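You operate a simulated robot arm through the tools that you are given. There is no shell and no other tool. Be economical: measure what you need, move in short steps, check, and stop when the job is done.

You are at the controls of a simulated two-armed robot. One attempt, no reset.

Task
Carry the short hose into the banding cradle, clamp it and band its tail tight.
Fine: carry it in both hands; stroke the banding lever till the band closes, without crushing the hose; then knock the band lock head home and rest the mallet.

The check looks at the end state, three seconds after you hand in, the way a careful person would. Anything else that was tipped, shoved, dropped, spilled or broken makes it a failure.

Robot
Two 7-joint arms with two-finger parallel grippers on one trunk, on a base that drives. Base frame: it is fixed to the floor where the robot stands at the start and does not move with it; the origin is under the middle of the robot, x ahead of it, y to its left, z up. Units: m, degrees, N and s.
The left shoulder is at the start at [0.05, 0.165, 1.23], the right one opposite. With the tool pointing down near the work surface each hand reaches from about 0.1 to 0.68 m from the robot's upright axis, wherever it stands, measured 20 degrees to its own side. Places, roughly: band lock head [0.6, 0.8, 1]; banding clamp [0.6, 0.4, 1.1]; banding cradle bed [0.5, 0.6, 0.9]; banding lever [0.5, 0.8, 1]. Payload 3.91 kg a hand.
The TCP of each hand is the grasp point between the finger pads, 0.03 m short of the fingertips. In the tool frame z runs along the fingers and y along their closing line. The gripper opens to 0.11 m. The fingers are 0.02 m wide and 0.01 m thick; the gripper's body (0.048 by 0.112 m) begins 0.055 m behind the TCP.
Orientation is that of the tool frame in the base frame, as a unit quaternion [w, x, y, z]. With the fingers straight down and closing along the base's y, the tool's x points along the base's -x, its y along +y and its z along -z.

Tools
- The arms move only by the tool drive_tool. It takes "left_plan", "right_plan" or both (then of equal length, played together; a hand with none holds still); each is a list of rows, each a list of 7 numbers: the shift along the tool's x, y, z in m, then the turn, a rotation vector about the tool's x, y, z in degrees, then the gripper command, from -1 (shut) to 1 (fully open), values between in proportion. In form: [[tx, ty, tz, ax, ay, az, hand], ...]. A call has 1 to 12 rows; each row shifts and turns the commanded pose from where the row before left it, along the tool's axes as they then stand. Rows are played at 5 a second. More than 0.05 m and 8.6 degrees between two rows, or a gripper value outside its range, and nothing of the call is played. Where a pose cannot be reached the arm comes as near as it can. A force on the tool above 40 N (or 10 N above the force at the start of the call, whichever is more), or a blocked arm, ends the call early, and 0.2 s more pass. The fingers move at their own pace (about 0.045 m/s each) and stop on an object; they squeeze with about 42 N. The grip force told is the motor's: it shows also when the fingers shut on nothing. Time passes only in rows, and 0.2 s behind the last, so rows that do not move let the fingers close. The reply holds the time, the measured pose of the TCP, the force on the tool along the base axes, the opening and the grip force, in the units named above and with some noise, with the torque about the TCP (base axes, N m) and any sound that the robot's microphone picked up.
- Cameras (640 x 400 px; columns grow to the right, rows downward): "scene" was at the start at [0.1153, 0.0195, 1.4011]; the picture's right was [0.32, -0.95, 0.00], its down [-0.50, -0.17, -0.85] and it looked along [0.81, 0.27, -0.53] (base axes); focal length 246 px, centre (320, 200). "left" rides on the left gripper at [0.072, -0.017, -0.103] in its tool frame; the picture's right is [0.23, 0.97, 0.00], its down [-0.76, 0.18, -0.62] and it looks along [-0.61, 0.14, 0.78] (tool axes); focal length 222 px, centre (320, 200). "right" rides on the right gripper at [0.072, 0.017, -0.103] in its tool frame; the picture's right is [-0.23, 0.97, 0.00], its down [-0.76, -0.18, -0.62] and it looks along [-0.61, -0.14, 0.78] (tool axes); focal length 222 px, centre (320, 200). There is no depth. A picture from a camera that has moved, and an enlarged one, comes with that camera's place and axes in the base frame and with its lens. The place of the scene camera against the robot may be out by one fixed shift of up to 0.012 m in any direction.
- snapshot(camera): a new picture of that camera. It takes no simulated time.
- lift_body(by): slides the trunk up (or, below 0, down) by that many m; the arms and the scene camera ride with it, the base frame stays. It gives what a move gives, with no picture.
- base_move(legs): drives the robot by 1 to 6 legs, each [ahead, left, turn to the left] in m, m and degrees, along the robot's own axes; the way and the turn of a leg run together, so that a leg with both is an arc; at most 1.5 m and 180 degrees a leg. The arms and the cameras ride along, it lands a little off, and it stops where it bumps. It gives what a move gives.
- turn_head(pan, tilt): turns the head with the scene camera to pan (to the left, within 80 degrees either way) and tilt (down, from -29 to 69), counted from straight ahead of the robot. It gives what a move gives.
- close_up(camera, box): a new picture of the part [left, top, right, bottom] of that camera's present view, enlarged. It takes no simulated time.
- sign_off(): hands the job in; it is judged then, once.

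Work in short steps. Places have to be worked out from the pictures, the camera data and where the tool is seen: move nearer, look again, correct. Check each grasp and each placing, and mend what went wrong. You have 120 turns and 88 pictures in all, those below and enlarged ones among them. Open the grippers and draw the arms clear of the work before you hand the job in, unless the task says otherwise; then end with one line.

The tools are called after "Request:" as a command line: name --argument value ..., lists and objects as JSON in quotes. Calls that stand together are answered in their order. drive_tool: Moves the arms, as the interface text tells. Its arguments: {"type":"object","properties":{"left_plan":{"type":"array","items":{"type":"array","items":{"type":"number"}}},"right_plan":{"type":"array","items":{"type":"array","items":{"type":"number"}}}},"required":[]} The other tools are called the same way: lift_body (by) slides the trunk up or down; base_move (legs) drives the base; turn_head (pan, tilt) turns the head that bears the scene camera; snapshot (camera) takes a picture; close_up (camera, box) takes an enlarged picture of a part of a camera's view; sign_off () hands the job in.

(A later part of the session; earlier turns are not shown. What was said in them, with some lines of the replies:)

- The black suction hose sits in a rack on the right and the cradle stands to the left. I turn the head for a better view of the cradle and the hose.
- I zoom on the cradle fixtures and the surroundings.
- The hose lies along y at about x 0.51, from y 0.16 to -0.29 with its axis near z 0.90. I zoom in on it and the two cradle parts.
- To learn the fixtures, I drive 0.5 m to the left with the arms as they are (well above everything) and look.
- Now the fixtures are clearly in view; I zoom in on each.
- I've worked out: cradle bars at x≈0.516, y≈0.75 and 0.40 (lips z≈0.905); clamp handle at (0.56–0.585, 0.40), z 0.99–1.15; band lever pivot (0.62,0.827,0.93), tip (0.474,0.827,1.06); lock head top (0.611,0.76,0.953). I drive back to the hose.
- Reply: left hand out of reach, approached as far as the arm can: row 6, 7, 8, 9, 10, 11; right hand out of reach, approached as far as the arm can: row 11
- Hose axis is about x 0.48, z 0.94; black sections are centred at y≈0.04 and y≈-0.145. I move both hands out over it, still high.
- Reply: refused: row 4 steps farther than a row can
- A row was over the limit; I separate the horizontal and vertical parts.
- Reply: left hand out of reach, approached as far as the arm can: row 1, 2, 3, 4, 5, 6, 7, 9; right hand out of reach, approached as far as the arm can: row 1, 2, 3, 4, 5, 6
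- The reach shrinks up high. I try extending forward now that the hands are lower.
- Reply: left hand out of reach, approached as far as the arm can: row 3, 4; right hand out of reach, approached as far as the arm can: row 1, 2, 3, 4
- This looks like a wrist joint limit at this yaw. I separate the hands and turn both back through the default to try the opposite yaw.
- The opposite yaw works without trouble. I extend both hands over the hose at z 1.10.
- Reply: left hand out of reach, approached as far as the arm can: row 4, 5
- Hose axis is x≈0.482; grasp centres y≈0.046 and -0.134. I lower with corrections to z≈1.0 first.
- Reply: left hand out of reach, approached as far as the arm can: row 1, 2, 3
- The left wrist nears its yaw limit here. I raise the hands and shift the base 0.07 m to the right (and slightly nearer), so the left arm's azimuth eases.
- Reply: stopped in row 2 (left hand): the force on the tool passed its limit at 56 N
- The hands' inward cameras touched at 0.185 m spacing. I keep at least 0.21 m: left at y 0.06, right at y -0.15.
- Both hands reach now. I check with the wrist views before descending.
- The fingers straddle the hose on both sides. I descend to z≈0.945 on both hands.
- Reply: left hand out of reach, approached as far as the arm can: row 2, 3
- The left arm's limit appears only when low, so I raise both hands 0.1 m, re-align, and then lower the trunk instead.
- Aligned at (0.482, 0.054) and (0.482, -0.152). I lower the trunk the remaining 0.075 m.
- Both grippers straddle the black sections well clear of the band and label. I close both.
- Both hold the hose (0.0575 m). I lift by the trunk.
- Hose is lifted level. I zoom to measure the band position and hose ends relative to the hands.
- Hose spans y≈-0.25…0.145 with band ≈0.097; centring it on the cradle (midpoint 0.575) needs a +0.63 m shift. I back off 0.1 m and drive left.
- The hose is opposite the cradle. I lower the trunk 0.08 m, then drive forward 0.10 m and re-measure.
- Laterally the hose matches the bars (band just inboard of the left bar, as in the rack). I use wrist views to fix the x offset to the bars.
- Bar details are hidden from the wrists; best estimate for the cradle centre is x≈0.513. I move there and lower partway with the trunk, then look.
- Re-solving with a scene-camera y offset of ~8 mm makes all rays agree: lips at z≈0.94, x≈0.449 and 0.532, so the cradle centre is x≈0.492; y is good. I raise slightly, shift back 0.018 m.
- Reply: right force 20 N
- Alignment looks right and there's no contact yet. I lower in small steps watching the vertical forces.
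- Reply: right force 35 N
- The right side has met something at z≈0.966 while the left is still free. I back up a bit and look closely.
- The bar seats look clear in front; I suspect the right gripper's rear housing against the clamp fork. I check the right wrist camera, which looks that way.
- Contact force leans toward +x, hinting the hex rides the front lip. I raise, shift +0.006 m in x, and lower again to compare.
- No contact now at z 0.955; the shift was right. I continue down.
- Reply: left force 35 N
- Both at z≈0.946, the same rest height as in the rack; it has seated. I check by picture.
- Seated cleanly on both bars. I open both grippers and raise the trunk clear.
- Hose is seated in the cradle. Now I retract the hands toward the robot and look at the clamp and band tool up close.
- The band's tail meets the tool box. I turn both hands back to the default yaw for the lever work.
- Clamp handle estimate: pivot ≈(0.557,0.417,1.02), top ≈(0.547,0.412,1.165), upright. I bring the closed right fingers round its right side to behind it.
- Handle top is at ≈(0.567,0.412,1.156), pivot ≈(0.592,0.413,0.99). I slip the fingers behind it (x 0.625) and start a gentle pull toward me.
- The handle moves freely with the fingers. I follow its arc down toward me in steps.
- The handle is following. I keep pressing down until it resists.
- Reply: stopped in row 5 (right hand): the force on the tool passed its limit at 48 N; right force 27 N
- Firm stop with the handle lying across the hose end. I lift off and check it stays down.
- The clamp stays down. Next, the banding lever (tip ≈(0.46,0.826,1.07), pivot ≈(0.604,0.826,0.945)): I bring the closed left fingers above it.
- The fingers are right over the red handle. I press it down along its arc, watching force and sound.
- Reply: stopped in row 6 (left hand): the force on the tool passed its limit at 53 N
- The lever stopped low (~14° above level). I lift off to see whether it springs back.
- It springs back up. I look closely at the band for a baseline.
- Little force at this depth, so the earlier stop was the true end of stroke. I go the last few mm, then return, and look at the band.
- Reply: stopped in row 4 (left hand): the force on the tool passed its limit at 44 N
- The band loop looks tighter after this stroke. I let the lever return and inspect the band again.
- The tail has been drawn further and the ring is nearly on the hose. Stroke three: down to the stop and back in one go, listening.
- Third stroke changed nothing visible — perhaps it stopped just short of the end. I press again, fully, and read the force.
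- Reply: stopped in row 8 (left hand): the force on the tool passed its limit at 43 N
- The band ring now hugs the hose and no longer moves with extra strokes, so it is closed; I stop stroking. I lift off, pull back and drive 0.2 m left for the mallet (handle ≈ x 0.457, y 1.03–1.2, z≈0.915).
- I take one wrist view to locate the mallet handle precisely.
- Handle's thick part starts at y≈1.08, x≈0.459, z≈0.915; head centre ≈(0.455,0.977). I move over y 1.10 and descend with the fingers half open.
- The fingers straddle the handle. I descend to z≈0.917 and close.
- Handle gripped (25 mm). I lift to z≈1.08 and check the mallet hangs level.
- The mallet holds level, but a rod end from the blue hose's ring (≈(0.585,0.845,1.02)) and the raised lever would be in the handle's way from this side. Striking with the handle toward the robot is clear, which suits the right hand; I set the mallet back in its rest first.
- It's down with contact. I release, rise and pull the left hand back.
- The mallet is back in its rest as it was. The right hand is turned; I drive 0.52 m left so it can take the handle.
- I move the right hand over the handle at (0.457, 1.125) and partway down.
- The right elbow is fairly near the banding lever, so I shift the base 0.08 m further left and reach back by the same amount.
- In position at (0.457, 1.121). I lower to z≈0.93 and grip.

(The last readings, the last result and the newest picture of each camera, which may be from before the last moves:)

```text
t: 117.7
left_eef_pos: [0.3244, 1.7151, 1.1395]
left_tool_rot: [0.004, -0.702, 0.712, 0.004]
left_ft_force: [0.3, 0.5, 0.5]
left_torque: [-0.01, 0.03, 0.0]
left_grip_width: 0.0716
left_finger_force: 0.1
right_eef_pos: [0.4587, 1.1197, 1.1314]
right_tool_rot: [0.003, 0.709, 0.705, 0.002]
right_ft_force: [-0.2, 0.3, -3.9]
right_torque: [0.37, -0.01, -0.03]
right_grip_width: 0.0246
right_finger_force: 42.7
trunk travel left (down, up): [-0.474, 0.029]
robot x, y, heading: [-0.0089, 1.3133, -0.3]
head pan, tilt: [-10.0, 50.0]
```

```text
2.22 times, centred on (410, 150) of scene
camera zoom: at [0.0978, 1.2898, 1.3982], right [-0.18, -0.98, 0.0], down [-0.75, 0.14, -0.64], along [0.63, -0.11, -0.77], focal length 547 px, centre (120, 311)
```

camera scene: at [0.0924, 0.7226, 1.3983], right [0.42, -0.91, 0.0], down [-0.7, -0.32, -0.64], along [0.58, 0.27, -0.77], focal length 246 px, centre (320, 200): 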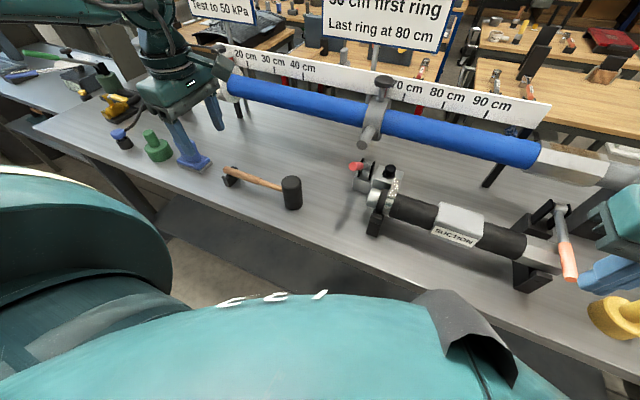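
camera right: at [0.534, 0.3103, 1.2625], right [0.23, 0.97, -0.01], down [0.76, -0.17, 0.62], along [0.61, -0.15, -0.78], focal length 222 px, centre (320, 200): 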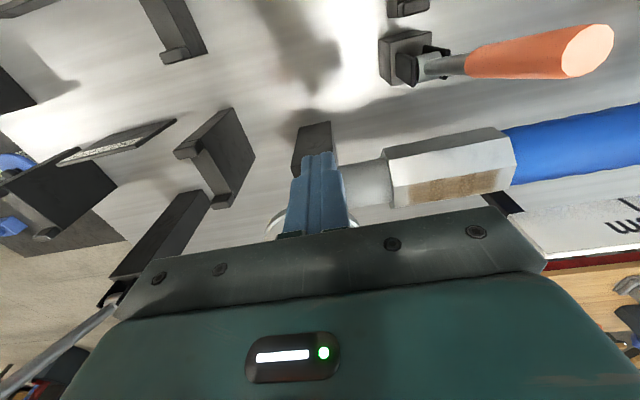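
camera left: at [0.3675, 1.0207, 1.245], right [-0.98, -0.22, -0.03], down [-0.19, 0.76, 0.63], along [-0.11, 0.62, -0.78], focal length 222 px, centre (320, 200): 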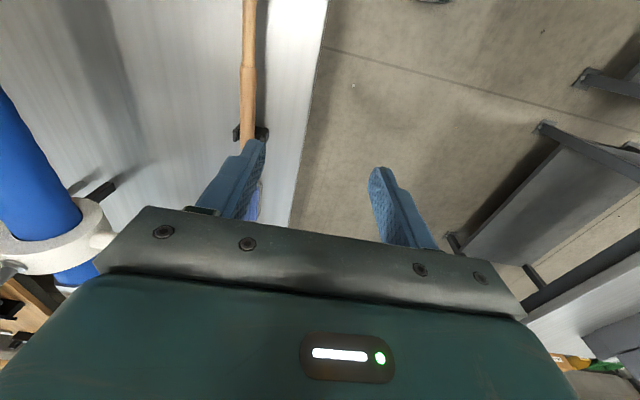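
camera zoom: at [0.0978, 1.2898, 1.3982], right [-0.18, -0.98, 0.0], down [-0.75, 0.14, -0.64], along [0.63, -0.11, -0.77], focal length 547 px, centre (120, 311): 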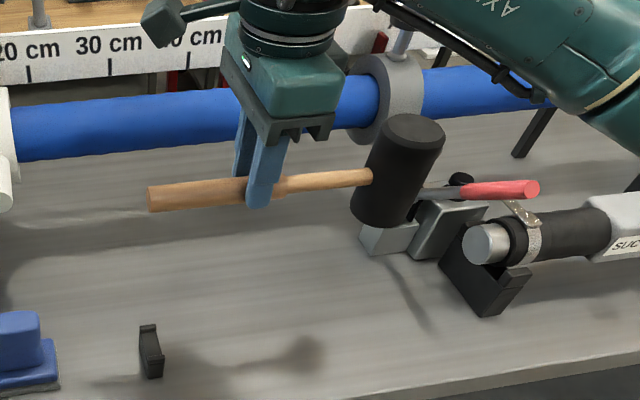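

The mallet is held level. I retract, raise a bit, and turn the hand so the mallet head points away from the robot.

Request:
drive_tool --right_plan '[[0, -0.045, 0, 0, 0, 0, -1], [0, -0.045, 0, 0, 0, 0, -1], [0, -0.045, 0, 0, 0, 0, -1], [0, -0.02, -0.03, 0, 0, 0, -1], [0, 0, 0, 0, 0, -8.5, -1], [0, 0, 0, 0, 0, -8.5, -1], [0, 0, 0, 0, 0, -8.5, -1], [0, 0, 0, 0, 0, -8.5, -1], [0, 0, 0, 0, 0, -8.5, -1]]'

Request:
drive_tool --right_plan '[[0, 0, 0, 0, 0, -8.5, -1], [0, 0, 0, 0, 0, -8.5, -1], [0, 0, 0, 0, 0, -8.5, -1], [0, 0, 0, 0, 0, -8.5, -1], [0, 0, 0, 0, 0, -8.5, -1], [0, 0, 0, 0, 0, 0, -1]]'

Request:
base_move --legs '[[0, -0.41, 0.3]]'

Request:
turn_head --pan -5 --tilt 50

Request:
snapshot --camera "scene"

```text
t: 119.7
left_eef_pos: [0.3235, 1.7155, 1.1383]
left_tool_rot: [0.004, -0.703, 0.711, 0.003]
left_ft_force: [-1.3, 0.7, 0.0]
left_torque: [-0.01, -0.01, 0.04]
left_grip_width: 0.0715
left_finger_force: 0.1
right_eef_pos: [0.301, 1.1217, 1.1609]
right_tool_rot: [0.006, 0.404, 0.915, 0.0]
right_ft_force: [0.2, 0.2, -4.3]
right_torque: [0.29, 0.26, 0.0]
right_grip_width: 0.0244
right_finger_force: 41.7
trunk travel left (down, up): [-0.474, 0.029]
robot x, y, heading: [-0.0109, 1.3124, -0.2]
head pan, tilt: [-10.0, 50.0]
```

```text
t: 121.1
left_eef_pos: [0.3239, 1.7158, 1.1375]
left_tool_rot: [0.005, -0.702, 0.712, 0.003]
left_ft_force: [-0.4, 0.1, 0.1]
left_torque: [0.0, 0.04, -0.01]
left_grip_width: 0.0715
left_finger_force: 0.1
right_eef_pos: [0.3001, 1.1225, 1.1601]
right_tool_rot: [0.004, 0.045, 0.999, -0.001]
right_ft_force: [-0.1, -0.6, -4.8]
right_torque: [0.03, 0.36, 0.01]
right_grip_width: 0.0245
right_finger_force: 42.0
trunk travel left (down, up): [-0.474, 0.029]
robot x, y, heading: [-0.0077, 1.3127, -0.4]
head pan, tilt: [-10.0, 50.0]
```

```text
t: 125.1
left_eef_pos: [0.3235, 1.3196, 1.1377]
left_tool_rot: [0.005, -0.701, 0.713, 0.004]
left_ft_force: [0.3, -0.6, -1.0]
left_torque: [0.0, 0.0, 0.01]
left_grip_width: 0.0714
left_finger_force: 0.0
right_eef_pos: [0.2961, 0.726, 1.1598]
right_tool_rot: [0.005, 0.05, 0.999, -0.001]
right_ft_force: [-0.6, -1.2, -4.6]
right_torque: [0.06, 0.37, -0.01]
right_grip_width: 0.0243
right_finger_force: 42.4
trunk travel left (down, up): [-0.474, 0.029]
robot x, y, heading: [-0.0103, 0.9229, -0.5]
head pan, tilt: [-10.0, 50.0]
```

```text
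t: 125.7
left_eef_pos: [0.3239, 1.3191, 1.1385]
left_tool_rot: [0.004, -0.701, 0.713, 0.003]
left_ft_force: [0.2, 0.5, -0.4]
left_torque: [0.01, -0.01, 0.02]
left_grip_width: 0.0715
left_finger_force: 0.0
right_eef_pos: [0.2957, 0.7263, 1.16]
right_tool_rot: [0.004, 0.05, 0.999, -0.002]
right_ft_force: [-0.4, -0.3, -3.1]
right_torque: [0.05, 0.39, -0.05]
right_grip_width: 0.0249
right_finger_force: 42.8
trunk travel left (down, up): [-0.474, 0.029]
robot x, y, heading: [-0.012, 0.9192, -0.6]
head pan, tilt: [-5.0, 50.0]
```

```text
9 pictures are left
camera scene: at [0.0958, 0.903, 1.3983], right [-0.1, -1.0, 0.0], down [-0.76, 0.07, -0.64], along [0.64, -0.06, -0.77], focal length 246 px, centre (320, 200)
```

scene: 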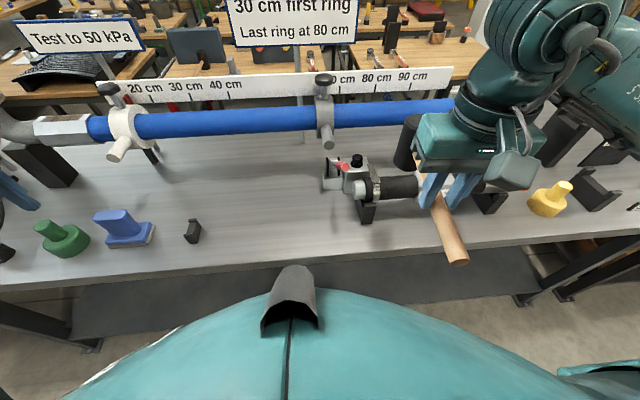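

Mallet is in the right hand, head forward. I yaw it ~15° so the handle slants away from the lever, and move it over the lock head, still high.

Request:
drive_tool --right_plan '[[0, 0, 0, 0, 0, -8.5, -1], [0, 0, 0, 0, 0, -7, -1], [-0.04, -0.004, 0, 0, 0, 0, -1], [-0.04, -0.004, 0, 0, 0, 0, -1], [-0.04, -0.004, 0, 0, 0, 0, -1], [-0.035, -0.004, 0, 0, 0, 0, -1], [0, 0, 0.03, 0, 0, 0, -1], [0, 0, 0.03, 0, 0, 0, -1], [0, 0, 0.02, 0, 0, 0, -1], [0, 0, 0, 0, 0, 0, -1]]'

Request:
close_up --camera "scene" --box '[300, 80, 440, 220]'

```text
t: 127.9
left_eef_pos: [0.3235, 1.3211, 1.138]
left_tool_rot: [0.003, -0.701, 0.713, 0.003]
left_ft_force: [-0.4, 0.0, 0.9]
left_torque: [0.03, 0.0, -0.01]
left_grip_width: 0.0714
left_finger_force: 0.0
right_eef_pos: [0.4505, 0.7357, 1.0817]
right_tool_rot: [0.004, -0.086, 0.996, -0.001]
right_ft_force: [0.5, -0.1, -5.1]
right_torque: [-0.08, 0.39, 0.01]
right_grip_width: 0.0247
right_finger_force: 41.7
trunk travel left (down, up): [-0.474, 0.029]
robot x, y, heading: [-0.013, 0.9206, -0.6]
head pan, tilt: [-5.0, 50.0]
```

```text
2.86 times, centred on (370, 150) of scene
camera zoom: at [0.0959, 0.9031, 1.3983], right [-0.1, -1.0, 0.0], down [-0.76, 0.07, -0.64], along [0.64, -0.06, -0.77], focal length 703 px, centre (177, 343)
```

zoom: 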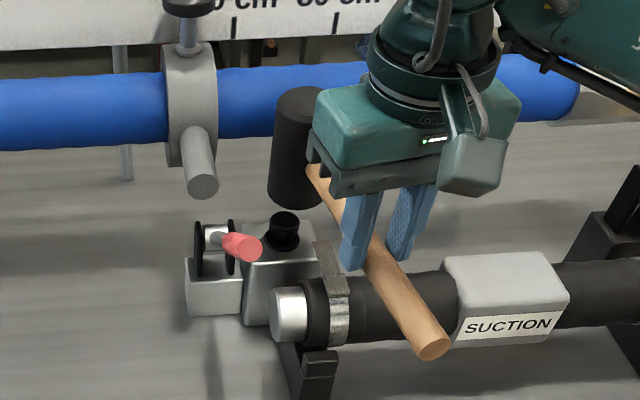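

Head centre ≈(0.585,0.765), lock head ≈(0.595,0.762), about 4 cm lower. I nudge 1 cm forward, lower 2 cm, then give one brisk tap.

Request:
drive_tool --right_plan '[[-0.01, -0.001, 0.01, 0, 0, 0, -1], [0, 0, 0.01, 0, 0, 0, -1], [0, 0, 0, 0, 0, 0, -1], [0, 0, 0.03, 0, 0, 0, -1], [0, 0, 0.005, 0, 0, 0, -1], [0, 0, 0, 0, 0, 0, -1]]'

Request:
close_up --camera "scene" --box '[300, 80, 440, 220]'

```text
t: 129.3
left_eef_pos: [0.3201, 1.3203, 1.1399]
left_tool_rot: [0.005, -0.701, 0.713, 0.001]
left_ft_force: [0.0, -0.5, -0.6]
left_torque: [-0.02, 0.0, -0.01]
left_grip_width: 0.0714
left_finger_force: 0.1
right_eef_pos: [0.4586, 0.7361, 1.028]
right_tool_rot: [0.005, -0.086, 0.996, -0.001]
right_ft_force: [-19.9, -4.1, 16.0]
right_torque: [0.27, -0.82, 0.08]
right_grip_width: 0.0245
right_finger_force: 42.0
trunk travel left (down, up): [-0.474, 0.029]
robot x, y, heading: [-0.0112, 0.9192, -0.3]
head pan, tilt: [-5.0, 50.0]
```

```text
2.86 times, centred on (370, 150) of scene
camera zoom: at [0.0911, 0.903, 1.3988], right [-0.1, -1.0, 0.0], down [-0.76, 0.07, -0.65], along [0.64, -0.06, -0.76], focal length 703 px, centre (177, 343)
```

zoom: 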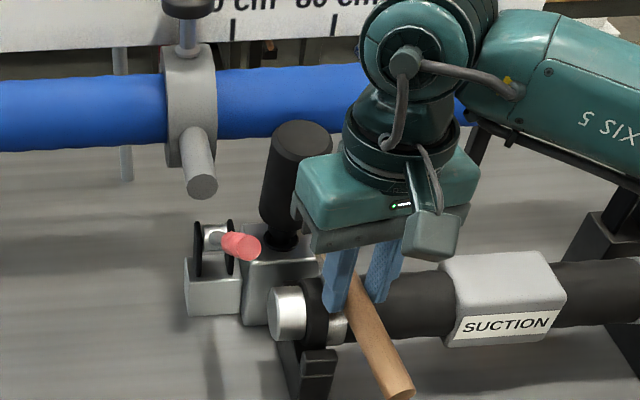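

The handle grazed the hose/band before the head could sink. I raise, and pitch the mallet head-down about 8° so the handle clears the hose; then check the lock head.

Request:
drive_tool --right_plan '[[0, 0, -0.03, 0, 0, 0, -1], [0, 0, -0.03, 0, 0, 0, -1], [0, 0, 0, 0, 8, 0, -1], [0, 0, 0, 0, 4, 0, -1], [0, 0, 0, 0, 0, 0, -1]]'

Request:
close_up --camera "scene" --box '[300, 80, 440, 220]'

```text
t: 130.5
left_eef_pos: [0.324, 1.3192, 1.1387]
left_tool_rot: [0.003, -0.701, 0.713, 0.003]
left_ft_force: [-0.1, -0.4, 0.3]
left_torque: [0.03, 0.02, -0.02]
left_grip_width: 0.0717
left_finger_force: 0.1
right_eef_pos: [0.4624, 0.7374, 1.0874]
right_tool_rot: [-0.101, -0.085, 0.991, -0.011]
right_ft_force: [0.0, 0.0, -5.2]
right_torque: [-0.07, 0.34, 0.0]
right_grip_width: 0.0248
right_finger_force: 41.9
trunk travel left (down, up): [-0.474, 0.029]
robot x, y, heading: [-0.0124, 0.9149, -0.7]
head pan, tilt: [-5.0, 50.0]
```

```text
2.86 times, centred on (370, 150) of scene
camera zoom: at [0.096, 0.9029, 1.3983], right [-0.1, -1.0, 0.0], down [-0.76, 0.07, -0.64], along [0.64, -0.06, -0.77], focal length 703 px, centre (177, 343)
```

zoom: 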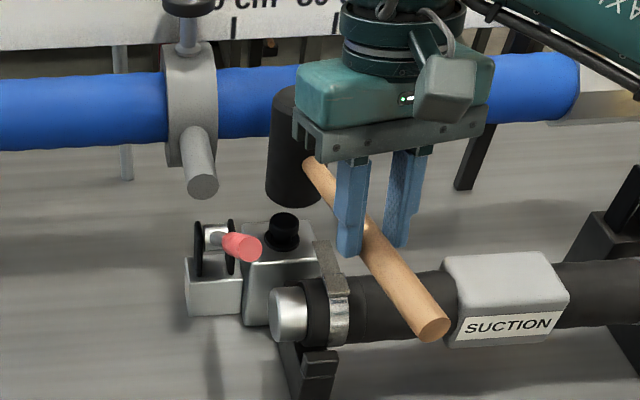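

The lock head is still up; the mallet turned slightly in the grip. I pitch further head-down and swing from higher for a real knock.

Request:
drive_tool --right_plan '[[0, 0, -0.04, 0, 8, 0, -1], [0, 0, -0.045, 0, 2, 0, -1], [0, 0, 0, 0, 0, 0, -1], [0, 0, 0.05, 0, 0, 0, -1], [0, 0, 0.05, 0, 0, 0, -1], [0, 0, 0.015, 0, 0, 0, -1], [0, 0, 0, 0, 0, 0, -1]]'

```text
t: 132.1
left_eef_pos: [0.3212, 1.3197, 1.1387]
left_tool_rot: [0.005, -0.7, 0.714, 0.002]
left_ft_force: [-0.4, 0.2, 0.1]
left_torque: [-0.01, 0.02, -0.02]
left_grip_width: 0.0717
left_finger_force: 0.0
right_eef_pos: [0.4425, 0.7349, 1.0611]
right_tool_rot: [-0.184, -0.085, 0.979, -0.018]
right_ft_force: [-5.0, -0.8, 10.3]
right_torque: [0.2, -1.24, -0.03]
right_grip_width: 0.0244
right_finger_force: 42.0
trunk travel left (down, up): [-0.474, 0.029]
robot x, y, heading: [-0.0139, 0.9163, -0.7]
head pan, tilt: [-5.0, 50.0]
```

The tilted descent drifted ~2 cm toward me, so the blow was off-centre. I rise vertically, shift forward 3 cm and check alignment.

Request:
drive_tool --right_plan '[[0.0145, 0, -0.0372, 0, 0, 0, -1], [0.0108, 0, -0.028, 0, 0, 0, -1], [-0.0294, -0.0054, -0.0115, 0, 0, 0, -1], [0, 0, 0, 0, 0, 0, -1]]'

Request:
close_up --camera "scene" --box '[300, 80, 440, 220]'

```text
t: 133.1
left_eef_pos: [0.3232, 1.3191, 1.1388]
left_tool_rot: [0.005, -0.701, 0.714, 0.002]
left_ft_force: [-0.6, -0.4, 0.2]
left_torque: [-0.02, 0.0, 0.01]
left_grip_width: 0.0714
left_finger_force: 0.1
right_eef_pos: [0.476, 0.7361, 1.1316]
right_tool_rot: [-0.185, -0.083, 0.979, -0.018]
right_ft_force: [-0.1, -0.2, -5.2]
right_torque: [-0.05, 0.32, -0.01]
right_grip_width: 0.0247
right_finger_force: 42.5
trunk travel left (down, up): [-0.474, 0.029]
robot x, y, heading: [-0.0108, 0.9201, -0.6]
head pan, tilt: [-5.0, 50.0]
```

```text
2.86 times, centred on (370, 150) of scene
camera zoom: at [0.0952, 0.9026, 1.3984], right [-0.1, -1.0, 0.0], down [-0.76, 0.07, -0.64], along [0.64, -0.06, -0.77], focal length 703 px, centre (177, 343)
```

zoom: 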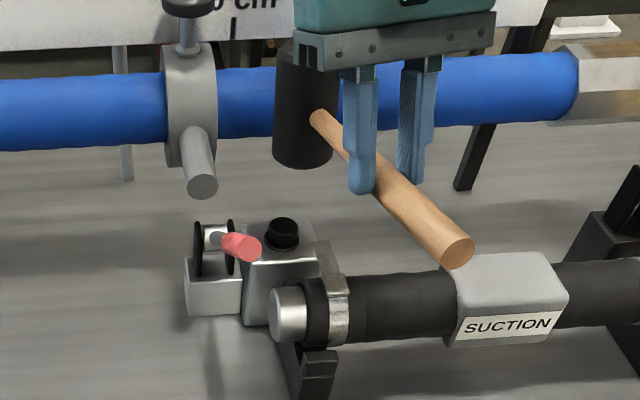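

The lock head now looks lower. I zoom in on it.

Request:
close_up --camera "scene" --box '[325, 140, 385, 185]'

```text
8.89 times, centred on (355, 162) of scene
camera zoom: at [0.0952, 0.9026, 1.3984], right [-0.1, -1.0, 0.0], down [-0.76, 0.07, -0.64], along [0.64, -0.06, -0.77], focal length 2186 px, centre (9, 533)
```

zoom: 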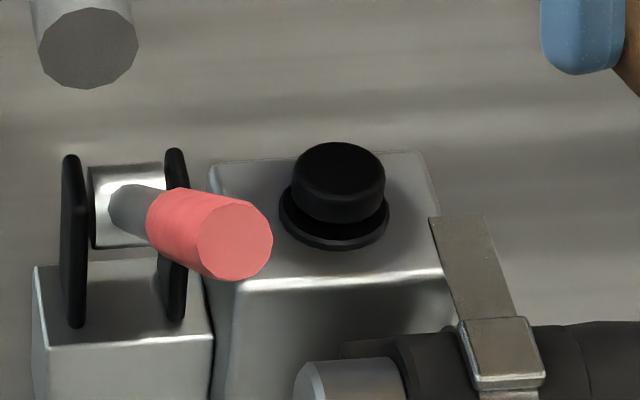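

The lock head went down partway (about 5 mm of ~16). The head is now centred over it; I give a vertical blow.

Request:
drive_tool --right_plan '[[-0.0173, 0, 0.0446, 0, 0, 0, -1], [-0.0173, 0, 0.0446, 0, 0, 0, -1], [0, 0, 0, 0, 0, 0, -1]]'

```text
t: 133.9
left_eef_pos: [0.3199, 1.3185, 1.1401]
left_tool_rot: [0.006, -0.701, 0.713, 0.001]
left_ft_force: [0.2, -0.5, -0.2]
left_torque: [0.02, 0.0, 0.01]
left_grip_width: 0.0714
left_finger_force: 0.1
right_eef_pos: [0.4739, 0.7335, 1.039]
right_tool_rot: [-0.185, -0.085, 0.979, -0.018]
right_ft_force: [-14.0, -4.2, 14.3]
right_torque: [0.26, -0.98, -0.01]
right_grip_width: 0.0249
right_finger_force: 42.5
trunk travel left (down, up): [-0.474, 0.029]
robot x, y, heading: [-0.0105, 0.9182, -0.8]
head pan, tilt: [-5.0, 50.0]
```

I rise and check the lock head.

Request:
drive_tool --right_plan '[[0.0173, 0, -0.0446, 0, 0, 0, -1], [0.0173, 0, -0.0446, 0, 0, 0, -1], [0, 0, 0, 0, 0, 0, -1]]'

Request:
close_up --camera "scene" --box '[315, 80, 425, 190]'

```text
t: 134.7
left_eef_pos: [0.3231, 1.3204, 1.1388]
left_tool_rot: [0.004, -0.7, 0.714, 0.003]
left_ft_force: [-0.1, -0.6, -0.2]
left_torque: [0.04, 0.01, -0.01]
left_grip_width: 0.0714
left_finger_force: 0.1
right_eef_pos: [0.4774, 0.7343, 1.1307]
right_tool_rot: [-0.186, -0.083, 0.979, -0.019]
right_ft_force: [0.2, -0.3, -4.0]
right_torque: [-0.08, 0.3, 0.02]
right_grip_width: 0.0245
right_finger_force: 42.0
trunk travel left (down, up): [-0.474, 0.029]
robot x, y, heading: [-0.0101, 0.9203, -0.3]
head pan, tilt: [-5.0, 50.0]
```

```text
3.64 times, centred on (370, 135) of scene
camera zoom: at [0.0963, 0.9027, 1.3982], right [-0.1, -1.0, 0.0], down [-0.76, 0.07, -0.64], along [0.64, -0.06, -0.77], focal length 894 px, centre (138, 436)
```

zoom: 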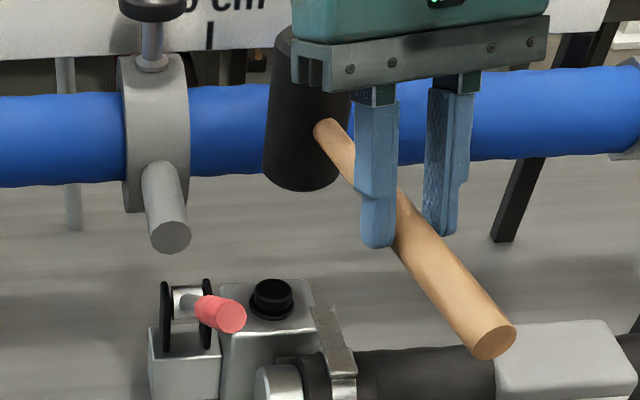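

It sinks ~5 mm per blow with a few mm left. I pitch a little more to keep the handle clear and strike again.

Request:
drive_tool --right_plan '[[0, 0, 0, 0, 8, 0, -1], [-0.0086, 0, -0.005, 0, 0, 0, -1], [-0.0222, 0, 0.0392, 0, 0, 0, -1], [-0.0222, 0, 0.0392, 0, 0, 0, -1], [0, 0, 0, 0, 0, 0, -1], [0.0222, 0, -0.0392, 0, 0, 0, -1], [0, 0, 0, 0, 0, 0, -1], [-0.0232, 0, 0.0409, 0, 0, 0, -1], [0, 0, 0, 0, 0, 0, -1]]'

```text
t: 136.7
left_eef_pos: [0.3213, 1.3206, 1.1395]
left_tool_rot: [0.005, -0.701, 0.713, 0.002]
left_ft_force: [0.3, 0.4, 0.0]
left_torque: [-0.01, 0.0, -0.03]
left_grip_width: 0.0712
left_finger_force: 0.0
right_eef_pos: [0.4834, 0.7354, 1.0379]
right_tool_rot: [-0.252, -0.082, 0.964, -0.023]
right_ft_force: [-5.2, -1.7, 11.7]
right_torque: [0.3, -1.25, -0.08]
right_grip_width: 0.0247
right_finger_force: 42.3
trunk travel left (down, up): [-0.474, 0.029]
robot x, y, heading: [-0.0132, 0.9215, -0.8]
head pan, tilt: [-5.0, 50.0]
```

I give one more pair of blows with slightly more pitch, then rise and look.

Request:
drive_tool --right_plan '[[0.0222, 0, -0.0392, 0, 0, 0, -1], [0.0, 0, 0, 0, 6, 0, -1], [-0.0081, 0, -0.0058, 0, 0, 0, -1], [-0.0286, 0, 0.04, 0, 0, 0, -1], [0, 0, 0, 0, 0, 0, -1], [0.0262, 0, -0.0366, 0, 0, 0, -1], [-0.0286, 0, 0.04, 0, 0, 0, -1], [0, 0, 0, 0, 0, 0, -1]]'

Request:
drive_tool --right_plan '[[0.0262, 0, -0.0366, 0, 0, 0, -1], [0.0262, 0, -0.0366, 0, 0, 0, -1], [0.0, 0, -0.03, 0, 0, 0, -1], [0, 0, 0, 0, 0, 0, -1]]'

Request:
close_up --camera "scene" --box '[325, 110, 415, 185]'

```text
t: 138.5
left_eef_pos: [0.3187, 1.3193, 1.1398]
left_tool_rot: [0.005, -0.701, 0.713, 0.001]
left_ft_force: [-0.3, -0.3, -0.4]
left_torque: [-0.02, -0.01, 0.02]
left_grip_width: 0.0716
left_finger_force: 0.1
right_eef_pos: [0.4918, 0.7366, 1.0364]
right_tool_rot: [-0.3, -0.08, 0.95, -0.028]
right_ft_force: [-15.7, -3.7, 31.2]
right_torque: [0.76, -2.3, 0.17]
right_grip_width: 0.0236
right_finger_force: 42.5
trunk travel left (down, up): [-0.474, 0.029]
robot x, y, heading: [-0.0094, 0.9186, -0.5]
head pan, tilt: [-5.0, 50.0]
```

```text
t: 139.5
left_eef_pos: [0.3237, 1.3191, 1.1389]
left_tool_rot: [0.005, -0.701, 0.713, 0.003]
left_ft_force: [-0.1, -0.1, 0.6]
left_torque: [0.0, -0.02, -0.05]
left_grip_width: 0.0717
left_finger_force: 0.0
right_eef_pos: [0.5137, 0.7412, 1.1459]
right_tool_rot: [-0.302, -0.081, 0.949, -0.028]
right_ft_force: [0.4, -0.3, -3.7]
right_torque: [-0.08, 0.32, 0.01]
right_grip_width: 0.0246
right_finger_force: 41.8
trunk travel left (down, up): [-0.474, 0.029]
robot x, y, heading: [-0.0117, 0.9213, -0.5]
head pan, tilt: [-5.0, 50.0]
```

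```text
5.33 times, centred on (370, 148) of scene
camera zoom: at [0.0957, 0.9019, 1.3983], right [-0.1, -1.0, 0.0], down [-0.76, 0.08, -0.64], along [0.64, -0.06, -0.77], focal length 1312 px, centre (53, 480)
```

zoom: 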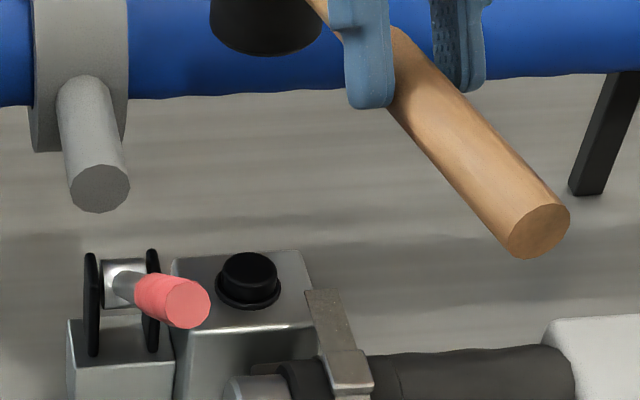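

The cap height no longer changes and the last blow met a solid 31 N stop: the lock head is home. Now I take the mallet back: rise, level it, retract.

Request:
drive_tool --right_plan '[[0.0175, 0, -0.0244, 0, 0, 0, -1], [0.0352, 0.0075, 0.0255, 0, 0, 0, -1], [0.0352, 0.0075, 0.0255, 0, 0, 0, -1], [0.0352, 0.0075, 0.0255, 0, 0, 0, -1], [0.0352, 0.0075, 0.0255, 0, 0, 0, -1], [0.0352, 0.0075, 0.0255, 0, -4, 0, -1], [0, 0, 0, 0, 0, 0, -1]]'

Request:
base_move --legs '[[0, 0.4, 0.5]]'

```text
t: 141.1
left_eef_pos: [0.3238, 1.3199, 1.1385]
left_tool_rot: [0.004, -0.701, 0.713, 0.002]
left_ft_force: [0.5, -0.2, -0.4]
left_torque: [0.02, 0.01, 0.01]
left_grip_width: 0.0714
left_finger_force: 0.1
right_eef_pos: [0.2853, 0.7384, 1.1676]
right_tool_rot: [-0.27, -0.081, 0.959, -0.025]
right_ft_force: [0.4, 0.4, -5.3]
right_torque: [-0.09, 0.28, 0.02]
right_grip_width: 0.0246
right_finger_force: 41.4
right hand out of reach, approached as far as the arm can: row 1
trunk travel left (down, up): [-0.474, 0.029]
robot x, y, heading: [-0.0149, 0.9213, -0.8]
head pan, tilt: [-5.0, 50.0]
```

```text
t: 145.1
left_eef_pos: [0.3229, 1.716, 1.138]
left_tool_rot: [0.004, -0.703, 0.711, 0.003]
left_ft_force: [0.1, -0.2, 0.8]
left_torque: [0.03, 0.0, -0.02]
left_grip_width: 0.0714
left_finger_force: 0.0
right_eef_pos: [0.289, 1.1344, 1.168]
right_tool_rot: [-0.27, -0.086, 0.959, -0.027]
right_ft_force: [0.3, -0.7, -4.9]
right_torque: [-0.07, 0.29, -0.02]
right_grip_width: 0.0245
right_finger_force: 42.1
trunk travel left (down, up): [-0.474, 0.029]
robot x, y, heading: [-0.0099, 1.3134, -0.1]
head pan, tilt: [-5.0, 50.0]
```

At y≈1.31 again. I yaw the hand about the vertical (100°) so the mallet head points along −y as in its rest.

Request:
drive_tool --right_plan '[[0, 0, 0, -4.43, 0, 7.25, -1], [0, 0, 0, -4.43, 0, 7.25, -1], [0, 0, 0, -4.43, 0, 7.25, -1], [0, 0, 0, -4.43, 0, 7.25, -1], [0, 0, 0, -4.43, 0, 7.25, -1], [0, 0, 0, -4.43, 0, 7.25, -1], [0, 0, 0, -4.43, 0, 7.25, -1], [0, 0, 0, -4.43, 0, 7.25, -1], [0, 0, 0, -4.43, 0, 7.25, -1], [0, 0, 0, -4.43, 0, 7.25, -1], [0, 0, 0, -4.43, 0, 7.25, -1], [0, 0, 0, -3.44, 0, 5.63, -1]]'

```text
t: 147.7
left_eef_pos: [0.3227, 1.7156, 1.1367]
left_tool_rot: [0.005, -0.703, 0.711, 0.003]
left_ft_force: [0.5, -0.6, -0.8]
left_torque: [-0.04, -0.02, -0.01]
left_grip_width: 0.0715
left_finger_force: 0.0
right_eef_pos: [0.2903, 1.1342, 1.1677]
right_tool_rot: [-0.19, 0.681, 0.681, 0.19]
right_ft_force: [0.4, -0.4, -4.2]
right_torque: [0.32, 0.0, -0.01]
right_grip_width: 0.0245
right_finger_force: 42.0
trunk travel left (down, up): [-0.474, 0.029]
robot x, y, heading: [-0.0108, 1.3131, -0.3]
head pan, tilt: [-5.0, 50.0]
```

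Head points along −y. I move over the rest position and lower to about 4 cm above.

Request:
drive_tool --right_plan '[[0, 0.042, 0, 0, 0, 0, -1], [0, 0.042, 0, 0, 0, 0, -1], [0, 0.042, 0, 0, 0, 0, -1], [0, 0.041, 0, 0, 0, 0, -1], [-0.0257, 0, -0.0155, 0, 0, 0, -1], [-0.0231, 0, 0.038, 0, 0, 0, -1], [-0.0231, 0, 0.038, 0, 0, 0, -1], [-0.0231, 0, 0.038, 0, 0, 0, -1], [-0.0231, 0, 0.038, 0, 0, 0, -1], [0, 0, 0, 0, 0, 0, -1]]'

```text
t: 149.9
left_eef_pos: [0.3232, 1.7153, 1.1379]
left_tool_rot: [0.004, -0.704, 0.71, 0.003]
left_ft_force: [1.4, 0.2, -1.2]
left_torque: [-0.02, -0.01, 0.0]
left_grip_width: 0.0715
left_finger_force: 0.0
right_eef_pos: [0.4564, 1.1052, 0.989]
right_tool_rot: [-0.19, 0.68, 0.683, 0.189]
right_ft_force: [-0.1, -0.5, -4.6]
right_torque: [0.32, -0.02, 0.0]
right_grip_width: 0.0246
right_finger_force: 41.8
trunk travel left (down, up): [-0.474, 0.029]
robot x, y, heading: [-0.0084, 1.316, -0.2]
head pan, tilt: [-5.0, 50.0]
```

I lower another 4.5 cm in small steps, watching for contact.

Request:
drive_tool --right_plan '[[-0.0104, 0, 0.0171, 0, 0, 0, -1], [-0.0078, 0, 0.0128, 0, 0, 0, -1], [-0.0052, 0, 0.0086, 0, 0, 0, -1], [0, 0, 0, 0, 0, 0, -1]]'

```text
t: 150.9
left_eef_pos: [0.3238, 1.7161, 1.1377]
left_tool_rot: [0.005, -0.703, 0.711, 0.004]
left_ft_force: [-0.1, -0.1, 0.5]
left_torque: [0.02, -0.02, 0.02]
left_grip_width: 0.0716
left_finger_force: 0.1
right_eef_pos: [0.4549, 1.1037, 0.9447]
right_tool_rot: [-0.19, 0.68, 0.682, 0.19]
right_ft_force: [-0.1, -0.3, -4.6]
right_torque: [0.32, -0.01, 0.03]
right_grip_width: 0.0245
right_finger_force: 41.9
trunk travel left (down, up): [-0.474, 0.029]
robot x, y, heading: [-0.0078, 1.3167, -0.2]
head pan, tilt: [-5.0, 50.0]
```

Still free at z 0.945. I continue in small steps.

Request:
drive_tool --right_plan '[[-0.0031, 0.002, 0.0051, 0, 0, 0, -1], [-0.0026, 0, 0.0043, 0, 0, 0, -1], [0, 0, 0, 0, 0, 0, -1]]'

Request:
drive_tool --right_plan '[[-0.0021, 0, 0.0034, 0, 0, 0, -1], [0, 0, 0, 0, 0, 0, -1]]'

```text
t: 151.7
left_eef_pos: [0.3233, 1.7151, 1.1381]
left_tool_rot: [0.004, -0.703, 0.711, 0.003]
left_ft_force: [0.0, -0.2, -0.5]
left_torque: [0.01, -0.01, 0.01]
left_grip_width: 0.0717
left_finger_force: 0.1
right_eef_pos: [0.4584, 1.1043, 0.9337]
right_tool_rot: [-0.19, 0.68, 0.682, 0.189]
right_ft_force: [-1.0, -0.6, -5.1]
right_torque: [0.35, 0.03, 0.01]
right_grip_width: 0.0245
right_finger_force: 41.9
trunk travel left (down, up): [-0.474, 0.029]
robot x, y, heading: [-0.0068, 1.3121, -0.1]
head pan, tilt: [-5.0, 50.0]
```

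```text
t: 152.3
left_eef_pos: [0.3232, 1.7155, 1.1372]
left_tool_rot: [0.005, -0.704, 0.711, 0.003]
left_ft_force: [-0.7, -0.7, -0.3]
left_torque: [0.0, 0.02, -0.03]
left_grip_width: 0.0715
left_finger_force: 0.1
right_eef_pos: [0.4572, 1.1043, 0.9298]
right_tool_rot: [-0.191, 0.68, 0.682, 0.189]
right_ft_force: [-0.8, 0.0, -1.6]
right_torque: [-0.04, 0.02, -0.1]
right_grip_width: 0.0245
right_finger_force: 42.4
trunk travel left (down, up): [-0.474, 0.029]
robot x, y, heading: [-0.013, 1.3145, 0.2]
head pan, tilt: [-5.0, 50.0]
```

The head has touched the table (weight transferring at the head side). A few mm more to settle the handle on its block, then a picture before letting go.

Request:
drive_tool --right_plan '[[-0.0016, 0, 0.0026, 0, 0, 0, -1], [0, 0, 0, 0, 0, 0, -1]]'

Request:
close_up --camera "scene" --box '[300, 110, 460, 230]'

```text
t: 152.9
left_eef_pos: [0.3211, 1.7163, 1.1388]
left_tool_rot: [0.004, -0.704, 0.711, 0.001]
left_ft_force: [-0.7, 0.3, 0.1]
left_torque: [-0.02, -0.02, 0.04]
left_grip_width: 0.0715
left_finger_force: 0.1
right_eef_pos: [0.458, 1.1058, 0.9296]
right_tool_rot: [-0.189, 0.68, 0.682, 0.192]
right_ft_force: [-4.3, -3.8, 20.2]
right_torque: [-0.74, 0.52, 0.02]
right_grip_width: 0.0246
right_finger_force: 41.9
trunk travel left (down, up): [-0.474, 0.029]
robot x, y, heading: [-0.0053, 1.3182, -0.1]
head pan, tilt: [-5.0, 50.0]
```

```text
3.33 times, centred on (380, 170) of scene
camera zoom: at [0.0958, 1.2977, 1.3988], right [-0.09, -1.0, 0.0], down [-0.76, 0.07, -0.64], along [0.64, -0.06, -0.76], focal length 820 px, centre (120, 300)
```

zoom: 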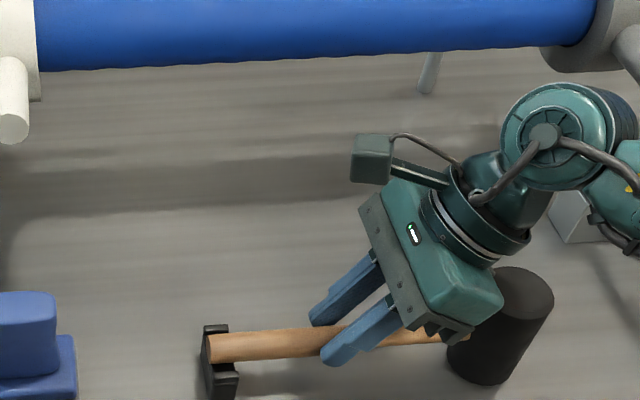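

The handle sits in its block and the head stands on the table. I release, wait, and rise straight up.

Request:
drive_tool --right_plan '[[0.0005, 0, -0.001, 0, 0, 0, -0.6], [0, 0, 0, 0, 0, 0, -0.2], [0, 0, 0, 0, 0, 0, 0.2], [0, 0, 0, 0, 0, 0, 0.3], [0, 0, 0, 0, 0, 0, 0.3], [0.0104, 0, -0.0171, 0, 0, 0, 0.3], [0.0207, 0, -0.0342, 0, 0, 0, 0.3], [0.0231, 0, -0.038, 0, 0, 0, 0.3], [0.0231, 0, -0.038, 0, 0, 0, 0.3], [0.0231, 0, -0.038, 0, 0, 0, 0.3], [0, -0.045, 0, 0, 0, 0, 0.3], [0, -0.045, 0, 0, 0, 0, 0.3]]'

```text
t: 155.5
left_eef_pos: [0.3221, 1.7159, 1.1385]
left_tool_rot: [0.004, -0.703, 0.711, 0.002]
left_ft_force: [-0.1, -0.1, -0.2]
left_torque: [-0.02, 0.02, -0.04]
left_grip_width: 0.0712
left_finger_force: 0.0
right_eef_pos: [0.3674, 1.1022, 1.1199]
right_tool_rot: [-0.191, 0.68, 0.682, 0.19]
right_ft_force: [-0.5, 0.8, -0.1]
right_torque: [0.0, 0.04, -0.01]
right_grip_width: 0.0715
right_finger_force: 0.1
trunk travel left (down, up): [-0.474, 0.029]
robot x, y, heading: [-0.0075, 1.3139, -0.0]
head pan, tilt: [-5.0, 50.0]
```

One picture remains; I retract the right hand further, drive to where the whole work is visible, and check everything at once.

Request:
drive_tool --right_plan '[[0, -0.03, 0, 0, 0, 0, 0.3], [0, -0.025, 0, 0, 0, 0, 0.3], [0, 0, 0, 0, 0, 0, 0.3]]'

Request:
base_move --legs '[[0, -0.62, 0]]'

Request:
turn_head --pan 22 --tilt 50

Request:
close_up --camera "scene" --box '[190, 110, 590, 330]'

```text
t: 156.3
left_eef_pos: [0.3237, 1.7152, 1.1389]
left_tool_rot: [0.004, -0.703, 0.711, 0.002]
left_ft_force: [0.1, -0.1, -0.2]
left_torque: [0.01, 0.01, 0.02]
left_grip_width: 0.0715
left_finger_force: 0.1
right_eef_pos: [0.3141, 1.1017, 1.1197]
right_tool_rot: [-0.19, 0.68, 0.682, 0.19]
right_ft_force: [-0.2, 0.0, -0.2]
right_torque: [-0.01, 0.03, 0.0]
right_grip_width: 0.0713
right_finger_force: 0.0
trunk travel left (down, up): [-0.474, 0.029]
robot x, y, heading: [-0.0126, 1.3163, -0.0]
head pan, tilt: [-5.0, 50.0]
```

```text
t: 162.3
left_eef_pos: [0.3226, 1.0896, 1.138]
left_tool_rot: [0.005, -0.704, 0.71, 0.003]
left_ft_force: [0.7, 0.1, 1.2]
left_torque: [-0.02, 0.04, 0.04]
left_grip_width: 0.0716
left_finger_force: 0.1
right_eef_pos: [0.3147, 0.4763, 1.1204]
right_tool_rot: [-0.191, 0.678, 0.684, 0.189]
right_ft_force: [0.1, -0.3, 0.3]
right_torque: [-0.01, 0.03, 0.02]
right_grip_width: 0.0713
right_finger_force: 0.1
trunk travel left (down, up): [-0.474, 0.029]
robot x, y, heading: [-0.0115, 0.6875, -0.1]
head pan, tilt: [-5.0, 50.0]
```

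```text
t: 163.2
left_eef_pos: [0.321, 1.0902, 1.138]
left_tool_rot: [0.004, -0.705, 0.71, 0.002]
left_ft_force: [0.7, 0.3, 0.7]
left_torque: [0.01, 0.01, 0.03]
left_grip_width: 0.0716
left_finger_force: 0.0
right_eef_pos: [0.3148, 0.4766, 1.1202]
right_tool_rot: [-0.191, 0.678, 0.684, 0.189]
right_ft_force: [0.0, 0.2, -0.4]
right_torque: [-0.01, -0.03, -0.04]
right_grip_width: 0.0715
right_finger_force: 0.0
trunk travel left (down, up): [-0.474, 0.029]
robot x, y, heading: [-0.0102, 0.6868, -0.2]
head pan, tilt: [22.0, 50.0]
```

```text
1.60 times, centred on (390, 220) of scene
camera zoom: at [0.0923, 0.7058, 1.3983], right [0.38, -0.93, 0.0], down [-0.71, -0.29, -0.64], along [0.6, 0.24, -0.77], focal length 394 px, centre (208, 168)
```

zoom: 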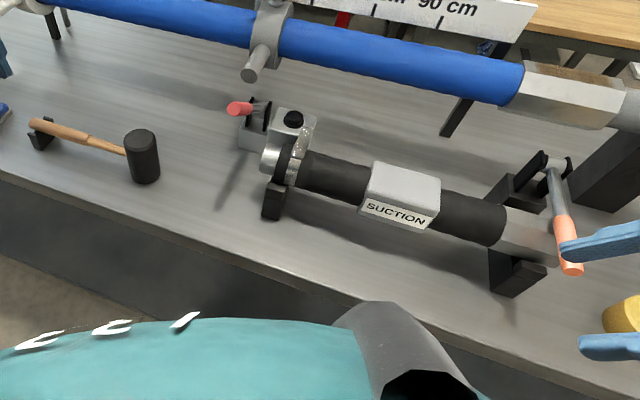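

The picture shows the hose in the cradle, the clamp down, the band closed, the lock head down and the mallet in its rest. Both grippers are open and clear of the work, so I hand in.

Request:
sign_off

```text
The job is handed in.
```

I handed the job in: the short hose is clamped in the cradle with its tail banded tight, the lock head is knocked home, and the mallet is back in its rest. I judged "tight" and "home" by eye and by force, because no sound or reading confirmed either.
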